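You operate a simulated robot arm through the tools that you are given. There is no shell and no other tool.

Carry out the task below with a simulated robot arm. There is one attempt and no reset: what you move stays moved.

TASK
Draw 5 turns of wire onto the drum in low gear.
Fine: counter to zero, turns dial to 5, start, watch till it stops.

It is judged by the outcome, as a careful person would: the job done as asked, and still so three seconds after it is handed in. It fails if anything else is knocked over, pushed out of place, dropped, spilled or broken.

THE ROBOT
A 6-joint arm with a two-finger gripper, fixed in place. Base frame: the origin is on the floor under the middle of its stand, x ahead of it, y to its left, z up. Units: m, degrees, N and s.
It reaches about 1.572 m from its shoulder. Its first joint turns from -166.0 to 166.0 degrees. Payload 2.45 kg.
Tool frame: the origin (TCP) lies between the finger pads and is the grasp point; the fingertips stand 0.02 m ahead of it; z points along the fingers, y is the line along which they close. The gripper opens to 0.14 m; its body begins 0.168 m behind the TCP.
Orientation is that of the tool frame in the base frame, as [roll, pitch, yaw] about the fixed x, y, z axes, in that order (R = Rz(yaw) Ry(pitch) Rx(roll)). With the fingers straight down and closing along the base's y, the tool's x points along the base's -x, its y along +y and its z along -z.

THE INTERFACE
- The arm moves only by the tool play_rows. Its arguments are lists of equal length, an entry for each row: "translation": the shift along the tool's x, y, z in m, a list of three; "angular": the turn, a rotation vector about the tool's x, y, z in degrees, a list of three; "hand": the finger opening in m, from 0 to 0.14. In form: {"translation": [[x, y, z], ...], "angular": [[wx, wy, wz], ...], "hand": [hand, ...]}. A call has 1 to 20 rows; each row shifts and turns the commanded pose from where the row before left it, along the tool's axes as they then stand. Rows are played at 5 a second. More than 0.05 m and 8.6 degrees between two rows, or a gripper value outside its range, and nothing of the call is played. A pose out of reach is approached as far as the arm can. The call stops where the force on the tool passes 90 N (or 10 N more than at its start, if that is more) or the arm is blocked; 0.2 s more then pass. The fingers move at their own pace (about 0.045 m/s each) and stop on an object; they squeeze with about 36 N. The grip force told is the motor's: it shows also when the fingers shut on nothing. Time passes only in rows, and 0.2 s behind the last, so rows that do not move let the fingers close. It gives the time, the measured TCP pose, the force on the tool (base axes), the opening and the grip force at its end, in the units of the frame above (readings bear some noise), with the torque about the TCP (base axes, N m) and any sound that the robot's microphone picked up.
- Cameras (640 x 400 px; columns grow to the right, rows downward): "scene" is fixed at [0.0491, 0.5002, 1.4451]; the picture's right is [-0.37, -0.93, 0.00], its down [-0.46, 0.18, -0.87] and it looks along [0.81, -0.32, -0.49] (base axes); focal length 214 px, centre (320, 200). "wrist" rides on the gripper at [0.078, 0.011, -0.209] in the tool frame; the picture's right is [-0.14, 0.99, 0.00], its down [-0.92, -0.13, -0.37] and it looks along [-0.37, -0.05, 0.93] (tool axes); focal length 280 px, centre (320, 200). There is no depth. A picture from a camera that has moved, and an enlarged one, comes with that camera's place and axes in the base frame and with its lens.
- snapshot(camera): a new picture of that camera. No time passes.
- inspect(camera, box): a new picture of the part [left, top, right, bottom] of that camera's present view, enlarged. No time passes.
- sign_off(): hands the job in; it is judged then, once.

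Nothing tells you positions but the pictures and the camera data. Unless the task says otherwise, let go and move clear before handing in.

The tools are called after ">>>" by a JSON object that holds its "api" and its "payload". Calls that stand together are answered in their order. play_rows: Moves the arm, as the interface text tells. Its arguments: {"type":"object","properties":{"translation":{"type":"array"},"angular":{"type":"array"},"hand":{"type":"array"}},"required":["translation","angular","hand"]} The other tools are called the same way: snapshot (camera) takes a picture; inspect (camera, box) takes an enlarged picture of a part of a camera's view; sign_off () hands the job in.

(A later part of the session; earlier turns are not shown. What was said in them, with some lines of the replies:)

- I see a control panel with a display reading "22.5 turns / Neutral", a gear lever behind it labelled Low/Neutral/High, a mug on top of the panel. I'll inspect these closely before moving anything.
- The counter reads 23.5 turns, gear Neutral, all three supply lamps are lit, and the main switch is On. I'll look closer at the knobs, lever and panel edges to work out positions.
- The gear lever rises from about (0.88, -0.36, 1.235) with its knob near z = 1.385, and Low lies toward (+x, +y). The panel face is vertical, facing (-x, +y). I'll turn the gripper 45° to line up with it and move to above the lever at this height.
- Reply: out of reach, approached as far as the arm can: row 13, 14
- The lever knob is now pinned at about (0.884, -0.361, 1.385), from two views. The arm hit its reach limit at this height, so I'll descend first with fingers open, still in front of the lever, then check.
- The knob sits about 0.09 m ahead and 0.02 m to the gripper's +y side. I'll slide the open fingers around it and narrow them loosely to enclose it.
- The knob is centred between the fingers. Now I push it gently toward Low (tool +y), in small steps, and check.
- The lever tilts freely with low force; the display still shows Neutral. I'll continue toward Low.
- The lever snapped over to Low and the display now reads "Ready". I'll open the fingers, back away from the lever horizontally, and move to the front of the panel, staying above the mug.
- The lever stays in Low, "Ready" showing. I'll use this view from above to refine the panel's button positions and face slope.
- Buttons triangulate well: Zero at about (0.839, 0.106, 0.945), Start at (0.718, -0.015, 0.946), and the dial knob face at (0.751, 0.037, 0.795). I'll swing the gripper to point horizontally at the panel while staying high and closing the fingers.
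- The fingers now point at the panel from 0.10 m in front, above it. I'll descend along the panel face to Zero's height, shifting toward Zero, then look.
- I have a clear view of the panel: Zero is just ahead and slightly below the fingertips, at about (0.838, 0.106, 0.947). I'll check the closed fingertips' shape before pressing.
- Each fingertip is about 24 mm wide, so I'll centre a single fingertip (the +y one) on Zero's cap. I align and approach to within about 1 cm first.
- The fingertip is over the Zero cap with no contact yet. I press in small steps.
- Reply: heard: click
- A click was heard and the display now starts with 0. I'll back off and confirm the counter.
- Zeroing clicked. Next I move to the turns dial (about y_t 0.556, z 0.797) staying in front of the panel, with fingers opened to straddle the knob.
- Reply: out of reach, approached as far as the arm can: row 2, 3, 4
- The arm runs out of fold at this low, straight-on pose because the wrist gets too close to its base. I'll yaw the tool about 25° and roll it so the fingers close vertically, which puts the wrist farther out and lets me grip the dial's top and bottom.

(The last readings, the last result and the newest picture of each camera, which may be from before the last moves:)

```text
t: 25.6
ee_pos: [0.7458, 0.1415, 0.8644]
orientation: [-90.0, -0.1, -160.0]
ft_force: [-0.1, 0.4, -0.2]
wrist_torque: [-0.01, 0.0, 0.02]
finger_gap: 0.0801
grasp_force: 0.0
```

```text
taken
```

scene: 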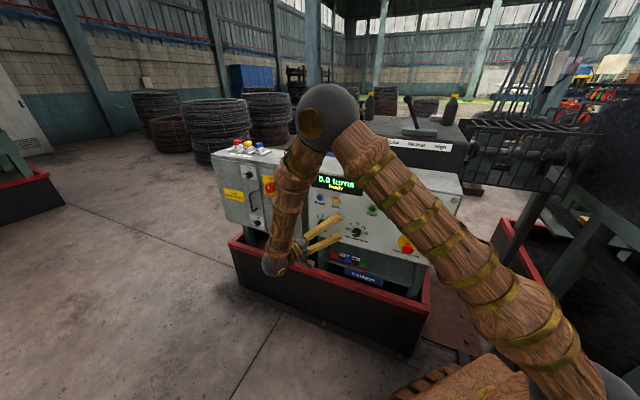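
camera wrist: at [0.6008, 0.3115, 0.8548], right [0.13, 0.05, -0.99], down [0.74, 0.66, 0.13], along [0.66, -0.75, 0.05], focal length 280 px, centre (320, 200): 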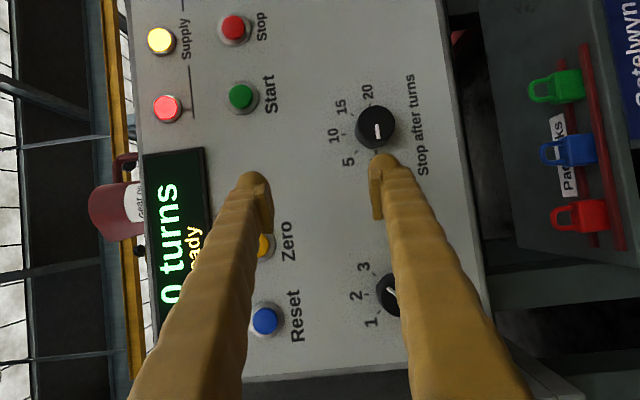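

The counter reads 0.0 and the tool is now in a clean pose: fingers closing vertically, yawed 25°. I'll zoom in on the dial to fix its centre before approaching.

>>> {"api": "inspect", "payload": {"camera": "wrist", "box": [320, 80, 448, 160]}}

>>> {"api": "inspect", "payload": {"camera": "scene", "box": [310, 205, 374, 245]}}

```text
5.00 times, centred on (384, 120) of wrist
camera zoom: at [0.6008, 0.3115, 0.8548], right [0.13, 0.05, -0.99], down [0.74, 0.66, 0.13], along [0.66, -0.75, 0.05], focal length 1402 px, centre (0, 600)
```

zoom: 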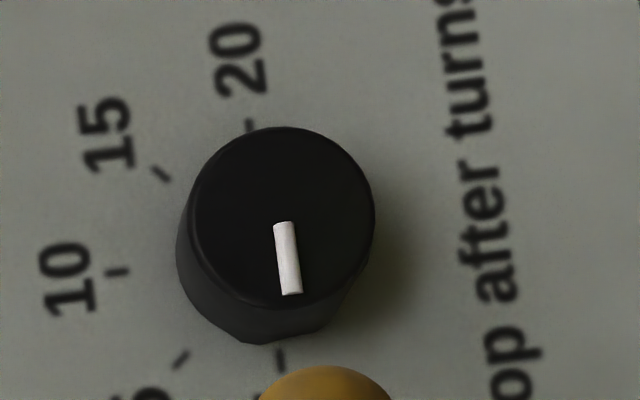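

```text
10.00 times, centred on (342, 225) of scene
camera zoom: at [0.0491, 0.5002, 1.4451], right [-0.37, -0.93, 0.0], down [-0.46, 0.18, -0.87], along [0.81, -0.32, -0.49], focal length 2145 px, centre (100, -50)
```

zoom: 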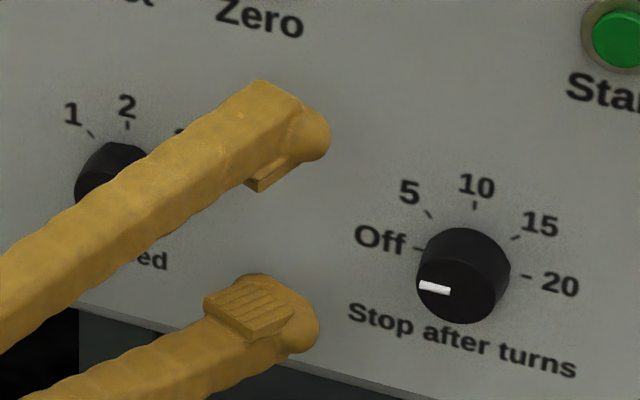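

Dial axis: about 0.554 along the panel, z = 0.7995, with the knob protruding about 17 mm. I want a closer look at how far the pads reach toward the fingertips before gripping.

>>> {"api": "inspect", "payload": {"camera": "scene", "box": [322, 208, 354, 248]}}

>>> {"api": "inspect", "payload": {"camera": "wrist", "box": [220, 140, 420, 265]}}

```text
10.00 times, centred on (338, 228) of scene
camera zoom: at [0.0491, 0.5002, 1.4451], right [-0.37, -0.93, 0.0], down [-0.46, 0.18, -0.87], along [0.81, -0.32, -0.49], focal length 2145 px, centre (140, -80)
```

zoom: 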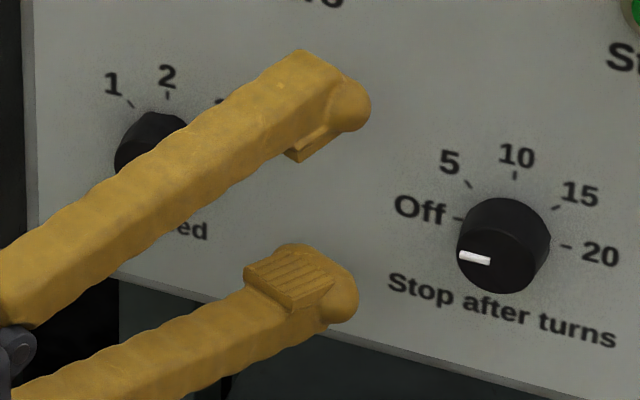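

```text
3.20 times, centred on (320, 202) of wrist
camera zoom: at [0.6008, 0.3115, 0.8548], right [0.13, 0.05, -0.99], down [0.74, 0.66, 0.13], along [0.66, -0.75, 0.05], focal length 897 px, centre (320, 192)
```

zoom: 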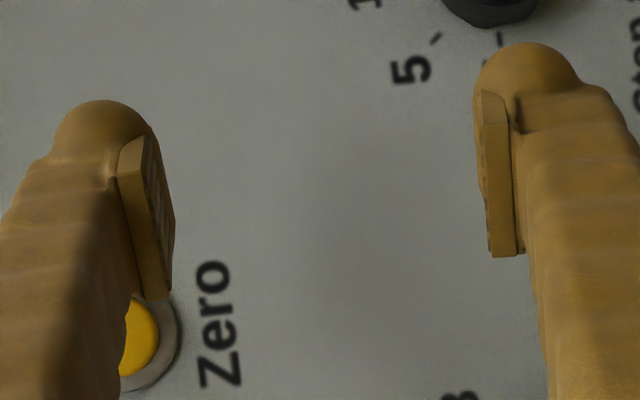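

I'll line up with the dial axis while still about 8 cm off the panel, and check alignment.

>>> {"api": "play_rows", "payload": {"translation": [[0.02067, 0.02163, 0.00963], [0.02067, 0.02163, 0.00963], [0.02067, 0.02163, 0.00963], [0, 0, 0]], "angular": [[0, 0, 0], [0, 0, 0], [0, 0, 0], [0, 0, 0]], "hand": [0.08, 0.08, 0.08, 0.08]}}

>>> {"api": "snapshot", "payload": {"camera": "wrist"}}

>>> {"api": "inspect", "payload": {"camera": "scene", "box": [310, 190, 390, 250]}}

```text
t: 26.6
ee_pos: [0.6978, 0.0927, 0.7996]
orientation: [-90.0, 0.0, -160.0]
ft_force: [0.0, 0.2, -0.6]
wrist_torque: [0.0, -0.02, 0.0]
finger_gap: 0.0798
grasp_force: 0.0
```

```text
taken
camera wrist: at [0.5524, 0.2623, 0.7903], right [0.13, 0.05, -0.99], down [0.74, 0.66, 0.13], along [0.66, -0.75, 0.05], focal length 280 px, centre (320, 200)
```

wrist: 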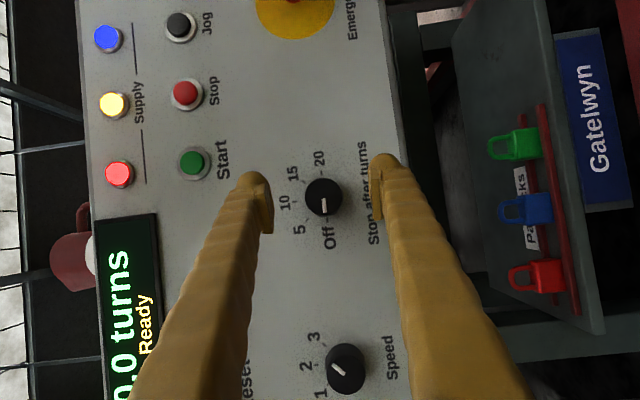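

```text
6.67 times, centred on (350, 220) of scene
camera zoom: at [0.0491, 0.5002, 1.4451], right [-0.37, -0.93, 0.0], down [-0.46, 0.18, -0.87], along [0.81, -0.32, -0.49], focal length 1430 px, centre (120, 67)
```

zoom: 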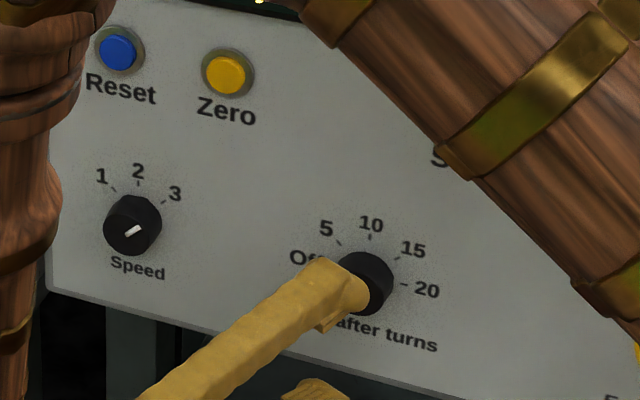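

>>> {"api": "inspect", "payload": {"camera": "wrist", "box": [256, 150, 384, 250]}}

```text
4.00 times, centred on (320, 200) of wrist
camera zoom: at [0.5524, 0.2623, 0.7903], right [0.13, 0.05, -0.99], down [0.74, 0.66, 0.13], along [0.66, -0.75, 0.05], focal length 1122 px, centre (320, 200)
```

zoom: 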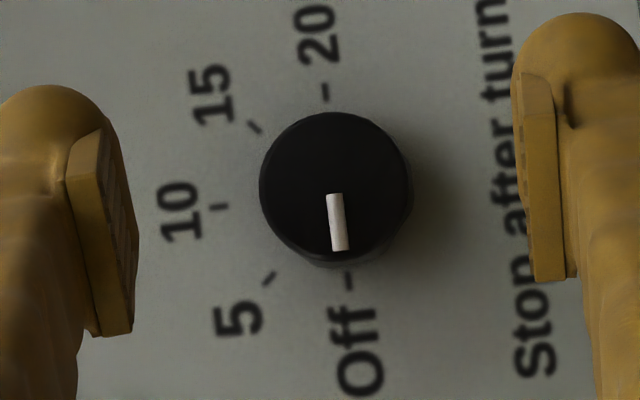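

The dial centre lies at about 0.5545 along the panel, z ≈ 0.8005. I'll advance straight toward the panel so the fingertips straddle the knob, stopping a few mm short of the panel face.

>>> {"api": "play_rows", "payload": {"translation": [[-0.00733, -0.001, 0.0154], [-0.00733, 0, 0.0154], [-0.00733, 0, 0.0154], [-0.00366, 0, 0.0077], [-0.00366, 0, 0.0077], [0, 0, 0]], "angular": [[0, 0, 0], [0, 0, 0], [0, 0, 0], [0, 0, 0], [0, 0, 0], [0, 0, 0]], "hand": [0.08, 0.08, 0.08, 0.08, 0.08, 0.08]}}

>>> {"api": "snapshot", "payload": {"camera": "wrist"}}

>>> {"api": "inspect", "payload": {"camera": "wrist", "box": [240, 140, 400, 240]}}

>>> {"api": "inspect", "payload": {"camera": "scene", "box": [330, 210, 394, 250]}}

```text
t: 28.0
ee_pos: [0.7471, 0.0453, 0.8004]
orientation: [-90.0, -0.1, -160.0]
ft_force: [-0.3, 0.5, 0.4]
wrist_torque: [-0.02, 0.01, 0.03]
finger_gap: 0.0797
grasp_force: 0.1
```

```text
taken
camera wrist: at [0.6026, 0.2153, 0.7905], right [0.13, 0.05, -0.99], down [0.74, 0.66, 0.13], along [0.66, -0.75, 0.05], focal length 280 px, centre (320, 200)
```

wrist: 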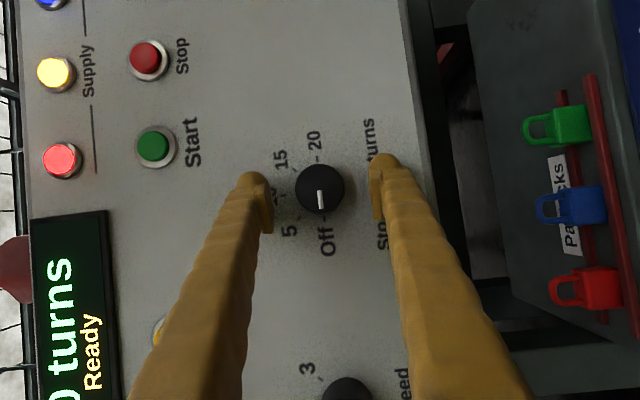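

```text
4.00 times, centred on (320, 190) of wrist
camera zoom: at [0.6026, 0.2153, 0.7905], right [0.13, 0.05, -0.99], down [0.74, 0.66, 0.13], along [0.66, -0.75, 0.05], focal length 1122 px, centre (320, 240)
```

zoom: 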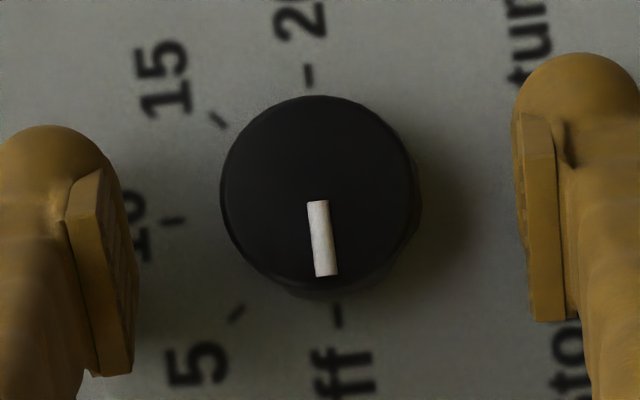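

```text
10.00 times, centred on (362, 230) of scene
camera zoom: at [0.0491, 0.5002, 1.4451], right [-0.37, -0.93, 0.0], down [-0.46, 0.18, -0.87], along [0.81, -0.32, -0.49], focal length 2145 px, centre (-100, -100)
```

zoom: 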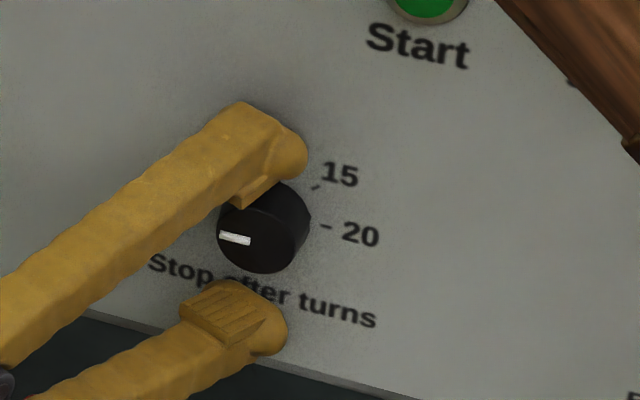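

The fingertips straddle the knob, no contact with the panel. I raise 1 mm to centre and close to grip.

>>> {"api": "play_rows", "payload": {"translation": [[0, -0.001, 0], [0, 0, 0], [0, 0, 0], [0, 0, 0], [0, 0, 0], [0, 0, 0]], "angular": [[0, 0, 0], [0, 0, 0], [0, 0, 0], [0, 0, 0], [0, 0, 0], [0, 0, 0]], "hand": [0.08, 0.02, 0.02, 0.02, 0.02, 0.02]}}

>>> {"api": "inspect", "payload": {"camera": "wrist", "box": [240, 140, 400, 240]}}

>>> {"api": "inspect", "payload": {"camera": "scene", "box": [330, 210, 394, 250]}}

```text
t: 29.4
ee_pos: [0.7475, 0.0467, 0.7998]
orientation: [-90.1, -0.1, -160.0]
ft_force: [1.5, 0.2, -36.2]
wrist_torque: [0.41, 0.07, 0.05]
finger_gap: 0.0389
grasp_force: 45.0
```

```text
4.00 times, centred on (320, 190) of wrist
camera zoom: at [0.6025, 0.2156, 0.7909], right [0.13, 0.05, -0.99], down [0.74, 0.66, 0.13], along [0.66, -0.75, 0.05], focal length 1122 px, centre (320, 240)
```

zoom: 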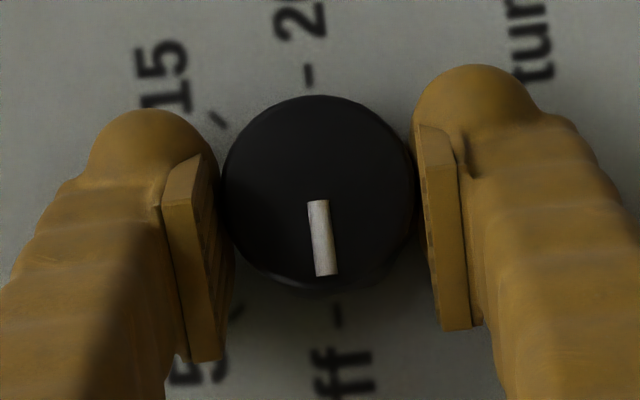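

```text
10.00 times, centred on (362, 230) of scene
camera zoom: at [0.0491, 0.5002, 1.4451], right [-0.37, -0.93, 0.0], down [-0.46, 0.18, -0.87], along [0.81, -0.32, -0.49], focal length 2145 px, centre (-100, -100)
```

zoom: 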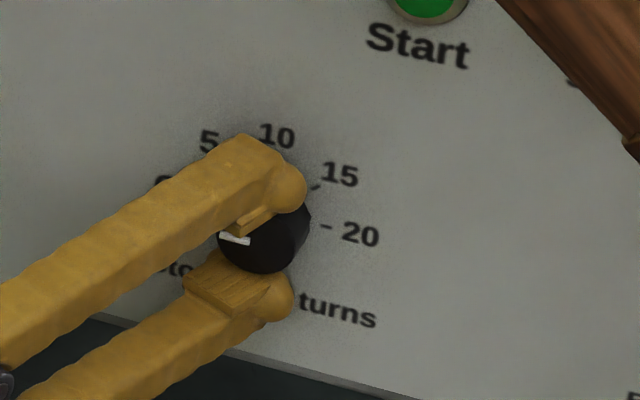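

The fingers stopped at 38.9 mm on the knob, but the −36 N vertical load shows I'm centred about 1.5 mm too high. I'll lower slightly to balance the grip.

>>> {"api": "play_rows", "payload": {"translation": [[0, 0.0008, 0], [0, 0.0008, 0], [0, 0, 0]], "angular": [[0, 0, 0], [0, 0, 0], [0, 0, 0]], "hand": [0.02, 0.02, 0.02]}}

```text
t: 30.2
ee_pos: [0.7477, 0.0464, 0.8002]
orientation: [-89.9, 0.0, -160.0]
ft_force: [6.9, -5.3, -14.7]
wrist_torque: [0.12, 0.05, -0.01]
finger_gap: 0.0389
grasp_force: 45.3
```

Load is dropping; one more small lowering, then I'll rotate the gripper clockwise about the dial's own axis by half the 45° step and check.

>>> {"api": "play_rows", "payload": {"translation": [[0, 0.0006, 0], [0, 0, 0], [0, -0.00085, 0], [0, -0.00085, 0], [0, -0.00085, 0], [0, 0, 0]], "angular": [[0, 0, 0], [0, 0, 0], [-3.17, 0, 6.8], [-3.17, 0, 6.8], [-3.17, 0, 6.8], [0, 0, 0]], "hand": [0.02, 0.02, 0.02, 0.02, 0.02, 0.02]}}

>>> {"api": "inspect", "payload": {"camera": "wrist", "box": [240, 140, 400, 240]}}

>>> {"api": "inspect", "payload": {"camera": "scene", "box": [310, 190, 390, 250]}}

```text
t: 31.6
ee_pos: [0.746, 0.0463, 0.8023]
orientation: [-99.9, 20.4, -161.6]
ft_force: [17.1, -7.3, 22.2]
wrist_torque: [-0.24, -0.1, 0.26]
finger_gap: 0.039
grasp_force: 45.5
```

```text
4.00 times, centred on (320, 190) of wrist
camera zoom: at [0.6037, 0.2176, 0.7999], right [0.39, 0.31, -0.87], down [0.65, 0.57, 0.5], along [0.65, -0.76, 0.02], focal length 1122 px, centre (320, 240)
```

zoom: 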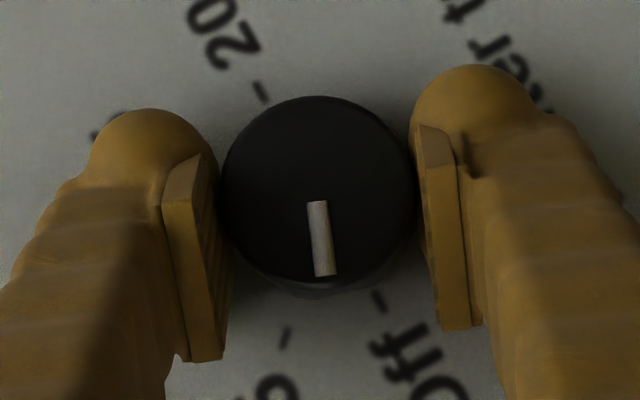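

```text
6.67 times, centred on (350, 220) of scene
camera zoom: at [0.0491, 0.5002, 1.4451], right [-0.37, -0.93, 0.0], down [-0.46, 0.18, -0.87], along [0.81, -0.32, -0.49], focal length 1430 px, centre (120, 67)
```

zoom: 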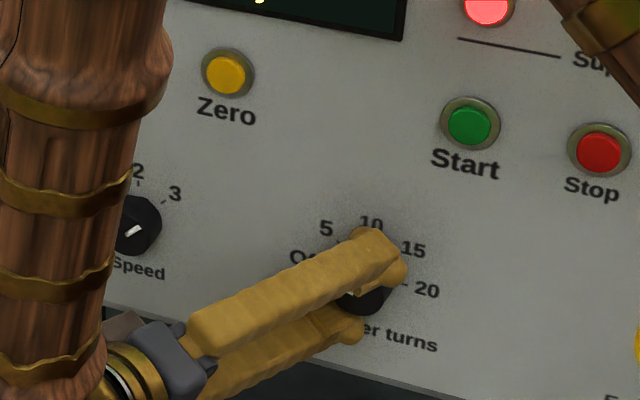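

The dial turned with the gripper and points midway between Off and 5. I'll relieve the small side load and complete the other 22.5°.

>>> {"api": "play_rows", "payload": {"translation": [[0, -0.00115, 0.0003], [0, -0.00115, 0.0003], [0, -0.00115, 0.0003], [0, 0, 0]], "angular": [[-3.17, 0, 6.8], [-3.17, 0, 6.8], [-3.17, 0, 6.8], [0, 0, 0]], "hand": [0.02, 0.02, 0.02, 0.02]}}

>>> {"api": "inspect", "payload": {"camera": "wrist", "box": [240, 140, 400, 240]}}

>>> {"api": "inspect", "payload": {"camera": "scene", "box": [310, 190, 390, 250]}}

```text
t: 32.6
ee_pos: [0.7461, 0.0446, 0.8051]
orientation: [-113.0, 40.0, -168.5]
ft_force: [7.9, 28.1, 10.7]
wrist_torque: [0.02, -0.13, 0.2]
finger_gap: 0.0389
grasp_force: 44.7
```

```text
4.00 times, centred on (320, 190) of wrist
camera zoom: at [0.6022, 0.2163, 0.8101], right [0.6, 0.52, -0.61], down [0.47, 0.39, 0.79], along [0.65, -0.76, -0.01], focal length 1122 px, centre (320, 240)
```

zoom: 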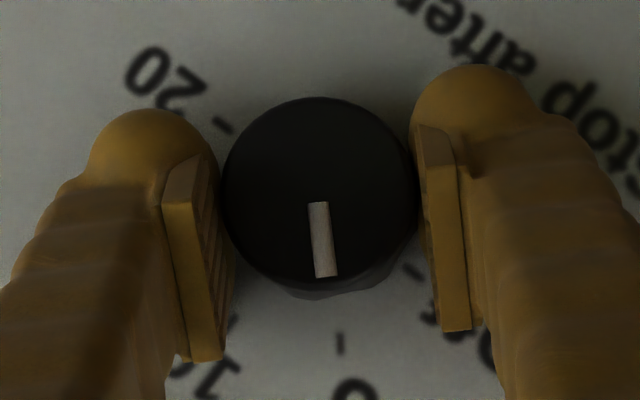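

```text
6.67 times, centred on (350, 220) of scene
camera zoom: at [0.0491, 0.5002, 1.4451], right [-0.37, -0.93, 0.0], down [-0.46, 0.18, -0.87], along [0.81, -0.32, -0.49], focal length 1430 px, centre (120, 67)
```

zoom: 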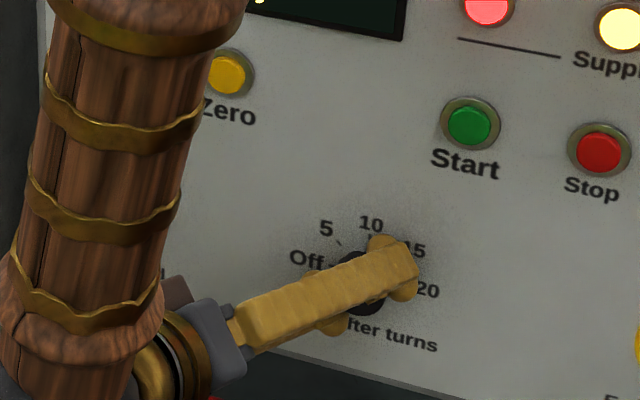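

The pointer now lines up with the 5 tick. I'll open the fingers and retreat straight off the panel, then verify.

>>> {"api": "play_rows", "payload": {"translation": [[0, 0, 0], [0, 0, 0], [0, 0, 0], [0, 0, 0], [0.00845, 0, -0.0181], [0.00845, 0, -0.0181], [0.00845, 0, -0.0181], [0.00845, 0, -0.0181], [0, 0, 0]], "angular": [[0, 0, 0], [0, 0, 0], [0, 0, 0], [0, 0, 0], [0, 0, 0], [0, 0, 0], [0, 0, 0], [0, 0, 0], [0, 0, 0]], "hand": [0.08, 0.08, 0.08, 0.08, 0.08, 0.08, 0.08, 0.08, 0.08]}}

>>> {"api": "snapshot", "payload": {"camera": "wrist"}}

>>> {"api": "inspect", "payload": {"camera": "wrist", "box": [240, 140, 400, 240]}}

>>> {"api": "inspect", "payload": {"camera": "scene", "box": [300, 160, 460, 260]}}

```text
t: 34.6
ee_pos: [0.6881, 0.1017, 0.8055]
orientation: [-112.9, 40.0, -168.3]
ft_force: [0.2, -0.7, 0.1]
wrist_torque: [-0.02, -0.06, -0.02]
finger_gap: 0.08
grasp_force: 0.0
```

```text
taken
camera wrist: at [0.5453, 0.273, 0.8116], right [0.6, 0.52, -0.61], down [0.47, 0.39, 0.79], along [0.65, -0.76, -0.01], focal length 280 px, centre (320, 200)
```

wrist: 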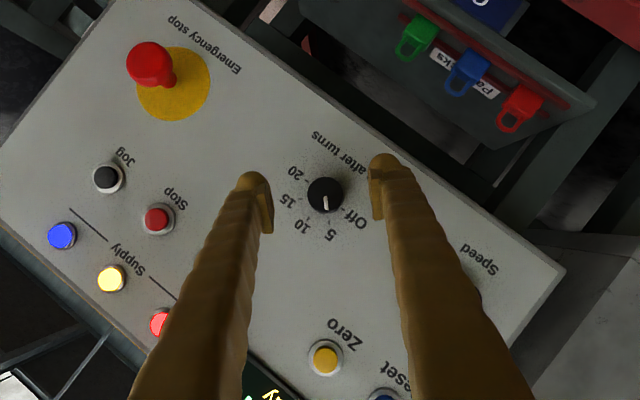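

```text
4.00 times, centred on (320, 190) of wrist
camera zoom: at [0.5453, 0.273, 0.8116], right [0.6, 0.52, -0.61], down [0.47, 0.39, 0.79], along [0.65, -0.76, -0.01], focal length 1122 px, centre (320, 240)
```

zoom: 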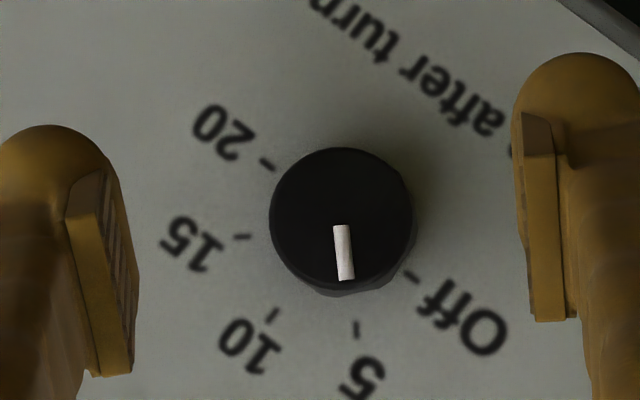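

```text
4.00 times, centred on (380, 210) of scene
camera zoom: at [0.0491, 0.5002, 1.4451], right [-0.37, -0.93, 0.0], down [-0.46, 0.18, -0.87], along [0.81, -0.32, -0.49], focal length 858 px, centre (80, 160)
```

zoom: 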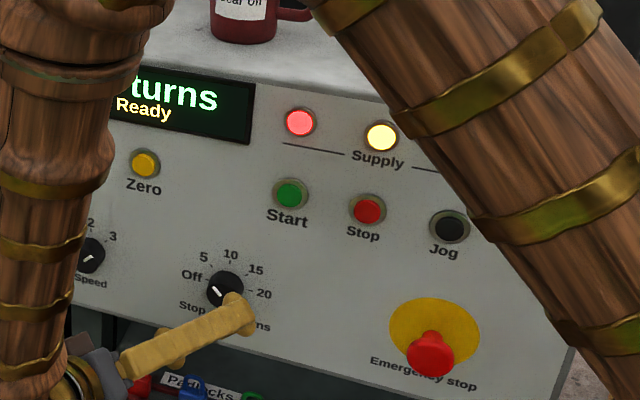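

The dial reads 5 and the display shows Ready. Next I turn the gripper back to horizontal, close it, and move in front of the Start button at about (0.718, -0.015, 0.946), staying ~8 cm off the panel.

>>> {"api": "play_rows", "payload": {"translation": [[0, 0, 0], [0, 0, 0], [0, 0, 0], [0, 0, 0], [0, 0, 0], [0, 0, 0], [0, 0, 0], [0, 0, 0], [0.00885, -0.03845, 0.0123], [0.00885, -0.03845, 0.0123], [0.00885, -0.03845, 0.0123], [0.00885, -0.03845, 0.0123], [0, 0, 0]], "angular": [[3.17, 0, -6.8], [3.17, 0, -6.8], [3.17, 0, -6.8], [3.17, 0, -6.8], [3.17, 0, -6.8], [3.17, 0, -6.8], [0, 5, 0], [0, 5, 0], [0, 0, 0], [0, 0, 0], [0, 0, 0], [0, 0, 0], [0, 0, 0]], "hand": [0.08, 0.04, 0, 0, 0, 0, 0, 0, 0, 0, 0, 0, 0]}}

>>> {"api": "snapshot", "payload": {"camera": "wrist"}}

>>> {"api": "snapshot", "payload": {"camera": "scene"}}

```text
t: 37.4
ee_pos: [0.6647, 0.0463, 0.9587]
orientation: [-90.0, 0.0, -170.0]
ft_force: [-0.8, -0.8, 0.1]
wrist_torque: [0.01, -0.01, -0.01]
finger_gap: 0.0
grasp_force: 28.8
```

```text
taken
camera wrist: at [0.5515, 0.2376, 0.9493], right [0.14, 0.02, -0.99], down [0.84, 0.52, 0.13], along [0.52, -0.85, 0.05], focal length 280 px, centre (320, 200)
```

wrist: 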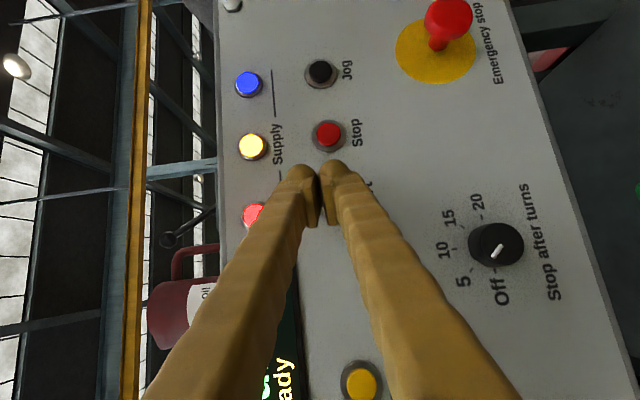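

```text
taken
```

scene: 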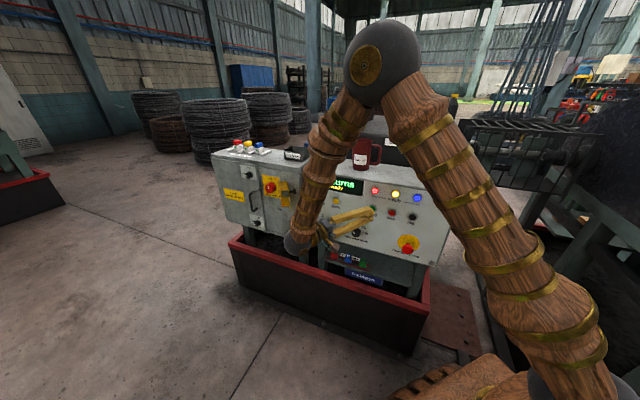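

I'm in front of Start, still clear of the panel. I'll close to about 1 cm from the cap and check alignment from the scene camera.

>>> {"api": "play_rows", "payload": {"translation": [[-0.0132, 0, 0.02], [-0.0132, 0, 0.02], [0, 0, 0]], "angular": [[0, 0, 0], [0, 0, 0], [0, 0, 0]], "hand": [0, 0, 0]}}

>>> {"api": "inspect", "payload": {"camera": "wrist", "box": [240, 110, 400, 210]}}

>>> {"api": "inspect", "payload": {"camera": "scene", "box": [330, 180, 410, 230]}}

```text
t: 38.2
ee_pos: [0.6959, 0.0115, 0.9586]
orientation: [-90.0, 0.1, -170.1]
ft_force: [-0.3, -0.6, -0.1]
wrist_torque: [-0.04, -0.02, 0.02]
finger_gap: 0.0001
grasp_force: 29.2
```

```text
4.00 times, centred on (320, 160) of wrist
camera zoom: at [0.5832, 0.2029, 0.9495], right [0.14, 0.02, -0.99], down [0.84, 0.52, 0.13], along [0.52, -0.85, 0.05], focal length 1122 px, centre (320, 360)
```

zoom: 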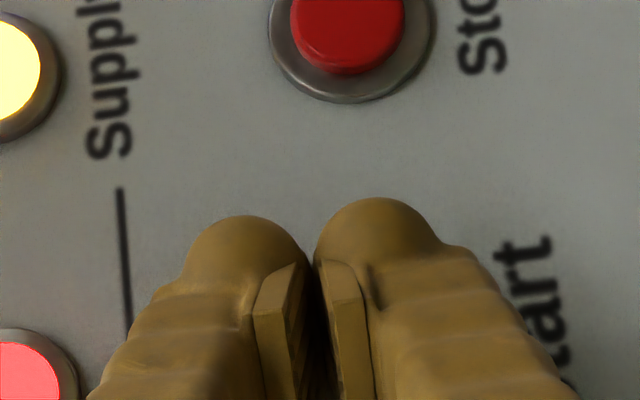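

```text
8.00 times, centred on (370, 205) of scene
camera zoom: at [0.0491, 0.5002, 1.4451], right [-0.37, -0.93, 0.0], down [-0.46, 0.18, -0.87], along [0.81, -0.32, -0.49], focal length 1716 px, centre (-80, 160)
```

zoom: 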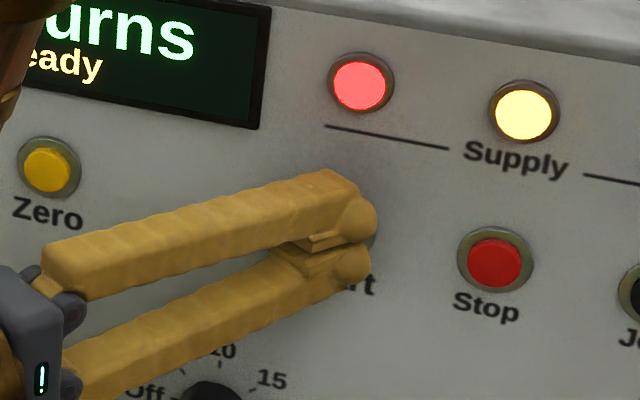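

The lower fingertip lines up with the Start cap. Pressing in small steps now.

>>> {"api": "play_rows", "payload": {"translation": [[-0.00172, 0, 0.00246], [-0.00172, 0, 0.00246], [-0.00172, 0, 0.00246], [-0.00172, 0, 0.00246], [-0.00172, 0, 0.00246]], "angular": [[0, 0, 0], [0, 0, 0], [0, 0, 0], [0, 0, 0], [0, 0, 0]], "hand": [0, 0, 0, 0, 0]}}

>>> {"api": "snapshot", "payload": {"camera": "scene"}}

>>> {"api": "inspect", "payload": {"camera": "scene", "box": [310, 160, 410, 230]}}

```text
t: 39.4
ee_pos: [0.7051, 0.0033, 0.9582]
orientation: [-89.9, 0.0, -170.1]
ft_force: [-59.5, 68.3, 15.1]
wrist_torque: [0.17, -0.18, 0.48]
finger_gap: 0.0001
grasp_force: 29.2
heard: click
```

```text
taken
```

scene: 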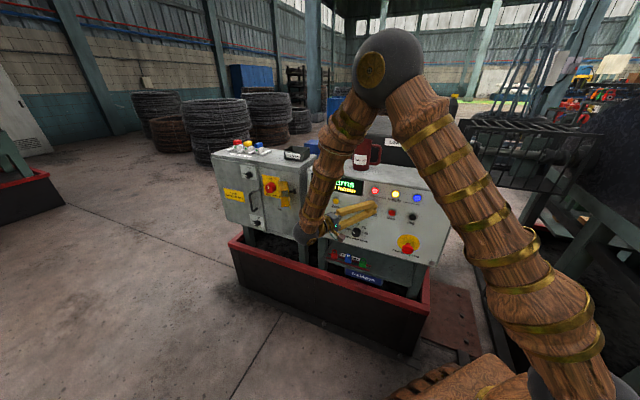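

```text
5.71 times, centred on (360, 195) of scene
camera zoom: at [0.0491, 0.5002, 1.4451], right [-0.37, -0.93, 0.0], down [-0.46, 0.18, -0.87], along [0.81, -0.32, -0.49], focal length 1226 px, centre (91, 229)
```

zoom: 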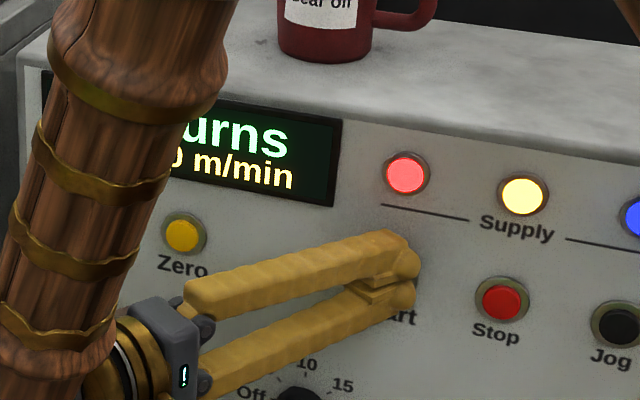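

Start clicked and the display shows it's running (m/min). I'll back off right away and move so the display can be watched.

>>> {"api": "play_rows", "payload": {"translation": [[0.0172, 0, -0.0246], [0.0172, 0, -0.0246], [-0.0246, 0.015, -0.0172], [-0.0246, 0.015, -0.0172], [-0.0246, 0.015, -0.0172], [-0.0246, 0.015, -0.0172]], "angular": [[0, 0, 0], [0, 0, 0], [0, 0, 0], [0, 0, 0], [0, 0, 0], [0, 0, 0]], "hand": [0, 0, 0, 0, 0, 0]}}

>>> {"api": "snapshot", "payload": {"camera": "wrist"}}

>>> {"api": "snapshot", "payload": {"camera": "scene"}}

```text
t: 40.8
ee_pos: [0.7476, 0.1299, 0.8979]
orientation: [-90.0, 0.0, -169.9]
ft_force: [1.0, -0.9, -0.3]
wrist_torque: [0.05, 0.03, -0.02]
finger_gap: 0.0
grasp_force: 28.9
```

```text
taken
camera wrist: at [0.6345, 0.3217, 0.8888], right [0.14, 0.02, -0.99], down [0.84, 0.52, 0.13], along [0.52, -0.85, 0.05], focal length 280 px, centre (320, 200)
```

wrist: 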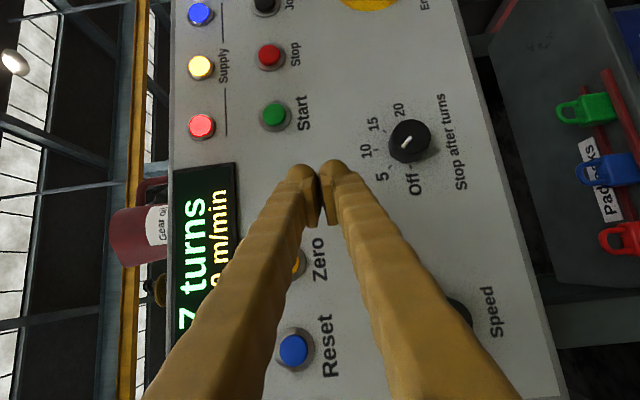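

```text
taken
```

scene: 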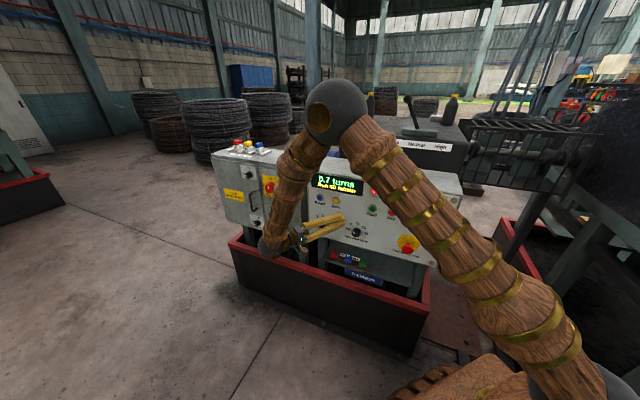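

Running: about 0.7 turns so far, and I can read the display in the scene view. I'll check the details and wait.

>>> {"api": "inspect", "payload": {"camera": "scene", "box": [300, 165, 380, 215]}}

>>> {"api": "play_rows", "payload": {"translation": [[0, 0, 0], [0, 0, 0], [0, 0, 0], [0, 0, 0], [0, 0, 0], [0, 0, 0], [0, 0, 0], [0, 0, 0], [0, 0, 0], [0, 0, 0]], "angular": [[0, 0, 0], [0, 0, 0], [0, 0, 0], [0, 0, 0], [0, 0, 0], [0, 0, 0], [0, 0, 0], [0, 0, 0], [0, 0, 0], [0, 0, 0]], "hand": [0, 0, 0, 0, 0, 0, 0, 0, 0, 0]}}

>>> {"api": "inspect", "payload": {"camera": "scene", "box": [300, 165, 380, 215]}}

>>> {"api": "inspect", "payload": {"camera": "scene", "box": [400, 80, 640, 230]}}

```text
8.00 times, centred on (340, 190) of scene
camera zoom: at [0.0491, 0.5002, 1.4451], right [-0.37, -0.93, 0.0], down [-0.46, 0.18, -0.87], along [0.81, -0.32, -0.49], focal length 1716 px, centre (160, 280)
```

zoom: 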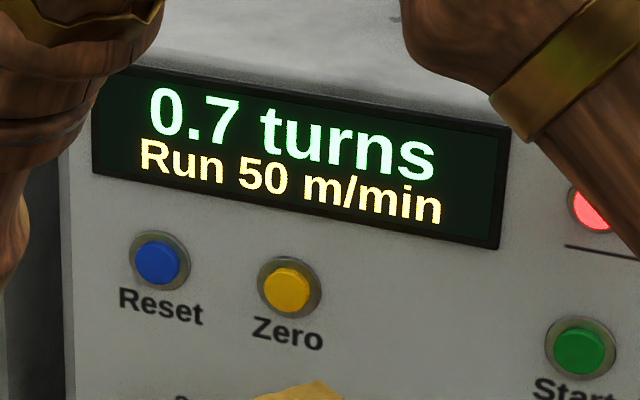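

```text
t: 43.0
ee_pos: [0.7465, 0.1302, 0.8981]
orientation: [-90.1, 0.0, -170.1]
ft_force: [0.6, 0.1, -0.6]
wrist_torque: [0.0, 0.03, 0.02]
finger_gap: 0.0002
grasp_force: 29.7
```

```text
8.00 times, centred on (340, 190) of scene
camera zoom: at [0.0491, 0.5002, 1.4451], right [-0.37, -0.93, 0.0], down [-0.46, 0.18, -0.87], along [0.81, -0.32, -0.49], focal length 1716 px, centre (160, 280)
```

zoom: 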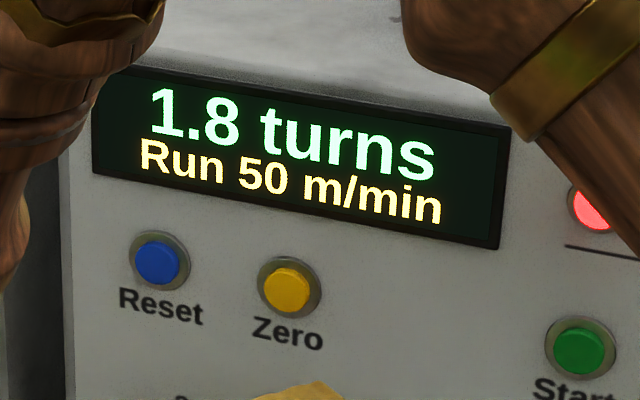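

```text
2.67 times, centred on (520, 155) of scene
camera zoom: at [0.0491, 0.5002, 1.4451], right [-0.37, -0.93, 0.0], down [-0.46, 0.18, -0.87], along [0.81, -0.32, -0.49], focal length 572 px, centre (-213, 320)
```

zoom: 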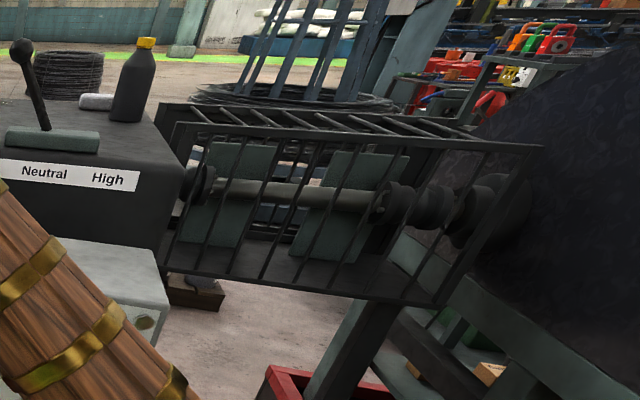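

Running steadily at 50 m/min, 1.8 turns and counting at about half a turn per second. I'll keep waiting and watching.

>>> {"api": "play_rows", "payload": {"translation": [[0, 0, 0], [0, 0, 0], [0, 0, 0], [0, 0, 0], [0, 0, 0], [0, 0, 0], [0, 0, 0], [0, 0, 0], [0, 0, 0], [0, 0, 0]], "angular": [[0, 0, 0], [0, 0, 0], [0, 0, 0], [0, 0, 0], [0, 0, 0], [0, 0, 0], [0, 0, 0], [0, 0, 0], [0, 0, 0], [0, 0, 0]], "hand": [0, 0, 0, 0, 0, 0, 0, 0, 0, 0]}}

>>> {"api": "inspect", "payload": {"camera": "scene", "box": [300, 165, 380, 215]}}

>>> {"api": "snapshot", "payload": {"camera": "scene"}}

```text
t: 45.2
ee_pos: [0.7474, 0.1303, 0.8991]
orientation: [-90.0, 0.0, -170.0]
ft_force: [0.1, -0.1, -0.2]
wrist_torque: [-0.01, 0.03, 0.0]
finger_gap: 0.0
grasp_force: 29.4
```

```text
8.00 times, centred on (340, 190) of scene
camera zoom: at [0.0491, 0.5002, 1.4451], right [-0.37, -0.93, 0.0], down [-0.46, 0.18, -0.87], along [0.81, -0.32, -0.49], focal length 1716 px, centre (160, 280)
```

zoom: 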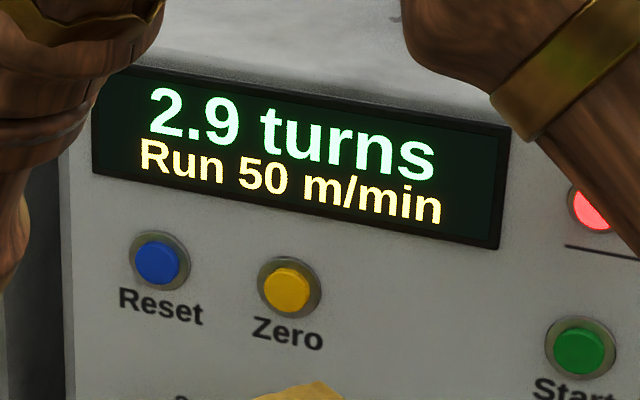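

```text
taken
```

scene: 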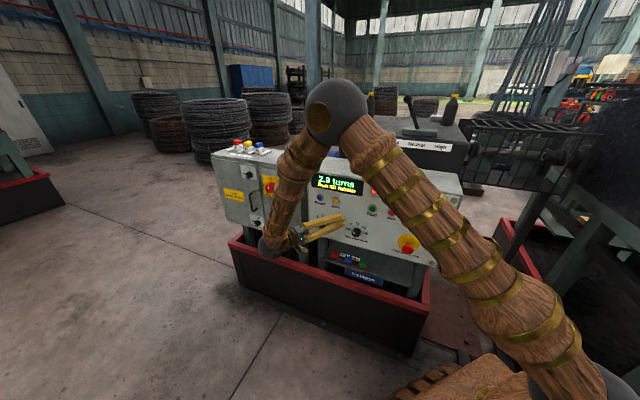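

It's at 2.9 turns, still running smoothly. I keep watching.

>>> {"api": "play_rows", "payload": {"translation": [[0, 0, 0], [0, 0, 0], [0, 0, 0], [0, 0, 0], [0, 0, 0], [0, 0, 0], [0, 0, 0], [0, 0, 0], [0, 0, 0], [0, 0, 0]], "angular": [[0, 0, 0], [0, 0, 0], [0, 0, 0], [0, 0, 0], [0, 0, 0], [0, 0, 0], [0, 0, 0], [0, 0, 0], [0, 0, 0], [0, 0, 0]], "hand": [0, 0, 0, 0, 0, 0, 0, 0, 0, 0]}}

>>> {"api": "inspect", "payload": {"camera": "scene", "box": [300, 165, 380, 215]}}

```text
t: 47.4
ee_pos: [0.7473, 0.1298, 0.8984]
orientation: [-90.0, 0.0, -169.9]
ft_force: [1.3, -0.4, 0.2]
wrist_torque: [0.0, 0.0, -0.02]
finger_gap: 0.0002
grasp_force: 29.7
```

```text
8.00 times, centred on (340, 190) of scene
camera zoom: at [0.0491, 0.5002, 1.4451], right [-0.37, -0.93, 0.0], down [-0.46, 0.18, -0.87], along [0.81, -0.32, -0.49], focal length 1716 px, centre (160, 280)
```

zoom: 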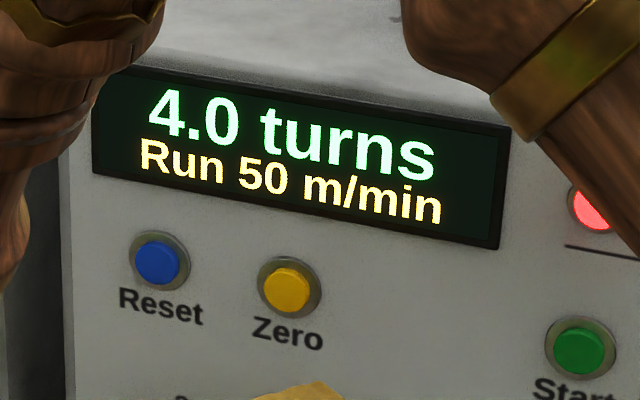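

At 4.0 turns, it should stop in about 2 seconds. I wait and check that it halts at 5.

>>> {"api": "play_rows", "payload": {"translation": [[0, 0, 0], [0, 0, 0], [0, 0, 0], [0, 0, 0], [0, 0, 0], [0, 0, 0], [0, 0, 0], [0, 0, 0], [0, 0, 0], [0, 0, 0], [0, 0, 0]], "angular": [[0, 0, 0], [0, 0, 0], [0, 0, 0], [0, 0, 0], [0, 0, 0], [0, 0, 0], [0, 0, 0], [0, 0, 0], [0, 0, 0], [0, 0, 0], [0, 0, 0]], "hand": [0, 0, 0, 0, 0, 0, 0, 0, 0, 0, 0]}}

>>> {"api": "inspect", "payload": {"camera": "scene", "box": [300, 165, 380, 215]}}

```text
t: 49.8
ee_pos: [0.7475, 0.1294, 0.898]
orientation: [-89.9, 0.0, -170.0]
ft_force: [0.2, 0.1, -0.6]
wrist_torque: [0.0, 0.0, 0.01]
finger_gap: 0.0003
grasp_force: 29.6
```

```text
8.00 times, centred on (340, 190) of scene
camera zoom: at [0.0491, 0.5002, 1.4451], right [-0.37, -0.93, 0.0], down [-0.46, 0.18, -0.87], along [0.81, -0.32, -0.49], focal length 1716 px, centre (160, 280)
```

zoom: 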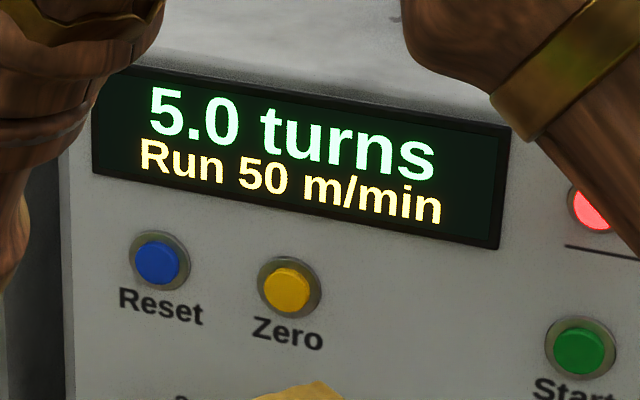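

It shows 5.0 turns but still "Run"; I check immediately whether it stops.

>>> {"api": "play_rows", "payload": {"translation": [[0, 0, 0]], "angular": [[0, 0, 0]], "hand": [0]}}

>>> {"api": "inspect", "payload": {"camera": "scene", "box": [300, 165, 380, 215]}}

```text
t: 50.2
ee_pos: [0.747, 0.1303, 0.8991]
orientation: [-90.1, 0.0, -170.0]
ft_force: [0.6, -0.8, 0.6]
wrist_torque: [0.0, 0.03, -0.03]
finger_gap: 0.0003
grasp_force: 29.3
```

```text
8.00 times, centred on (340, 190) of scene
camera zoom: at [0.0491, 0.5002, 1.4451], right [-0.37, -0.93, 0.0], down [-0.46, 0.18, -0.87], along [0.81, -0.32, -0.49], focal length 1716 px, centre (160, 280)
```

zoom: 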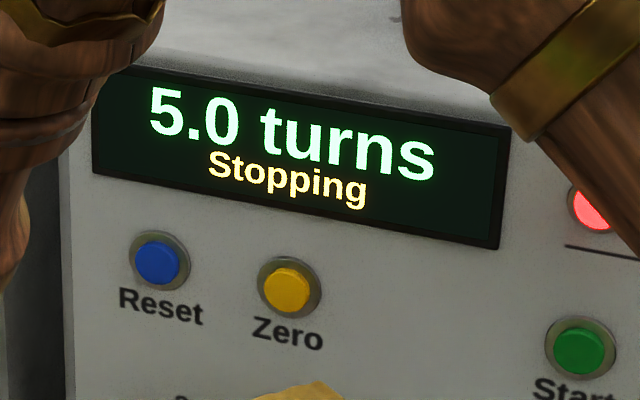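

It's "Stopping" at 5.0 turns. I'll wait until it has come to rest and confirm.

>>> {"api": "play_rows", "payload": {"translation": [[0, 0, 0], [0, 0, 0], [0, 0, 0], [0, 0, 0], [0, 0, 0], [0, 0, 0], [0, 0, 0], [0, 0, 0], [0, 0, 0], [0, 0, 0]], "angular": [[0, 0, 0], [0, 0, 0], [0, 0, 0], [0, 0, 0], [0, 0, 0], [0, 0, 0], [0, 0, 0], [0, 0, 0], [0, 0, 0], [0, 0, 0]], "hand": [0, 0, 0, 0, 0, 0, 0, 0, 0, 0]}}

>>> {"api": "inspect", "payload": {"camera": "scene", "box": [300, 165, 380, 215]}}

>>> {"api": "snapshot", "payload": {"camera": "scene"}}

>>> {"api": "snapshot", "payload": {"camera": "wrist"}}

```text
t: 52.4
ee_pos: [0.748, 0.1296, 0.8994]
orientation: [-90.0, 0.1, -170.0]
ft_force: [-1.6, -0.2, -0.2]
wrist_torque: [0.03, 0.01, 0.0]
finger_gap: 0.0
grasp_force: 29.3
```

```text
8.00 times, centred on (340, 190) of scene
camera zoom: at [0.0491, 0.5002, 1.4451], right [-0.37, -0.93, 0.0], down [-0.46, 0.18, -0.87], along [0.81, -0.32, -0.49], focal length 1716 px, centre (160, 280)
```

zoom: 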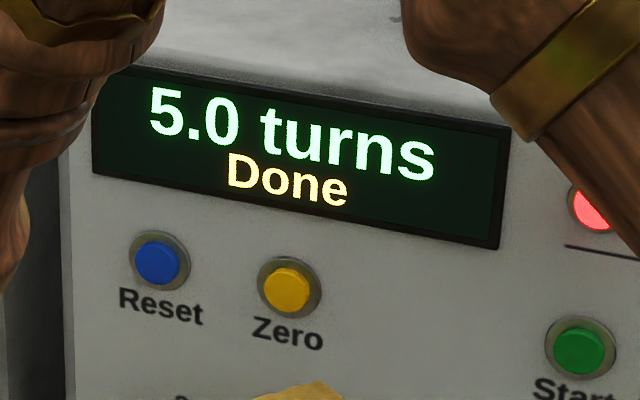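

```text
taken
```

scene: 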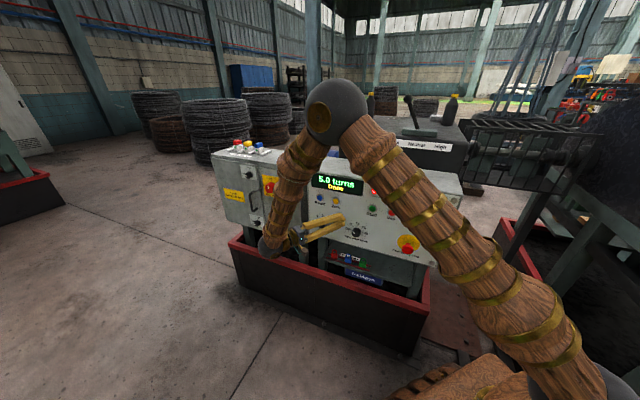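

```text
taken
camera wrist: at [0.6342, 0.3215, 0.8889], right [0.14, 0.02, -0.99], down [0.84, 0.52, 0.13], along [0.52, -0.85, 0.05], focal length 280 px, centre (320, 200)
```

wrist: 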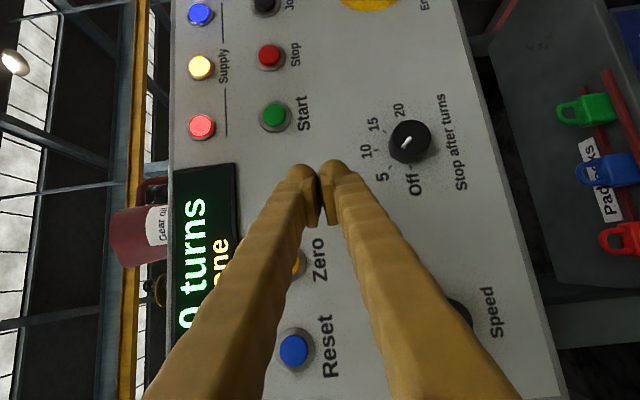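

The display reads "5.0 turns – Done", the lever is in Low, and nothing else has been disturbed. I'll back the gripper a little further off the panel, then hand in.

>>> {"api": "play_rows", "payload": {"translation": [[0, 0, -0.03], [0, 0, -0.03], [0, 0, 0]], "angular": [[0, 0, 0], [0, 0, 0], [0, 0, 0]], "hand": [0, 0, 0]}}

>>> {"api": "inspect", "payload": {"camera": "scene", "box": [200, 80, 480, 255]}}

```text
t: 53.2
ee_pos: [0.737, 0.1874, 0.8983]
orientation: [-90.0, 0.0, -170.0]
ft_force: [0.2, 0.0, 0.2]
wrist_torque: [0.0, 0.03, -0.01]
finger_gap: 0.0
grasp_force: 29.5
```

```text
2.29 times, centred on (340, 168) of scene
camera zoom: at [0.0491, 0.5002, 1.4451], right [-0.37, -0.93, 0.0], down [-0.46, 0.18, -0.87], along [0.81, -0.32, -0.49], focal length 490 px, centre (274, 274)
```

zoom: 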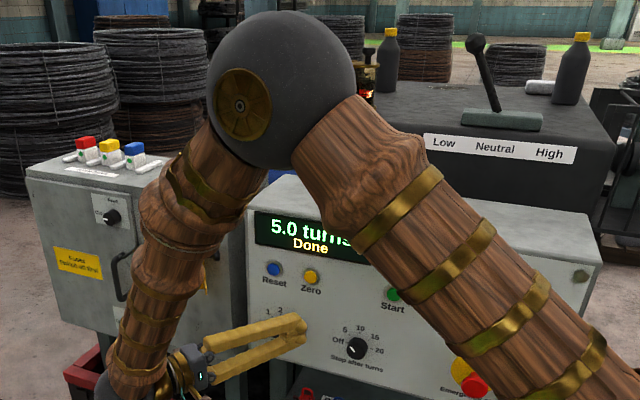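

The drum has stopped at 5.0 turns with "Done" showing, the lever is in Low, the dial is on 5, and the arm is clear. Handing in.

>>> {"api": "sign_off", "payload": {}}

```text
The job is handed in.
```

The drum drew 5 turns of wire in low gear and stopped by itself; the display reads "5.0 turns – Done".

- **Gear:** I pushed the lever from Neutral to Low. The display changed to "Ready", and the lever was still in Low at the end.
- **Counter:** it read 23.5 at the start. I pressed Zero, and it read 0.0 before the run.
- **Turns dial:** it's set from Off to 5.
- **Run:** I pressed Start and watched it to the finish. It ran at 50 m/min, and I left the Speed knob at 3 as I found it.

The Start press was firmer than needed, reaching about 90 N once the button was fully in. It caused no visible harm. I saw nothing else moved or knocked over, and the arm finished clear of the panel.
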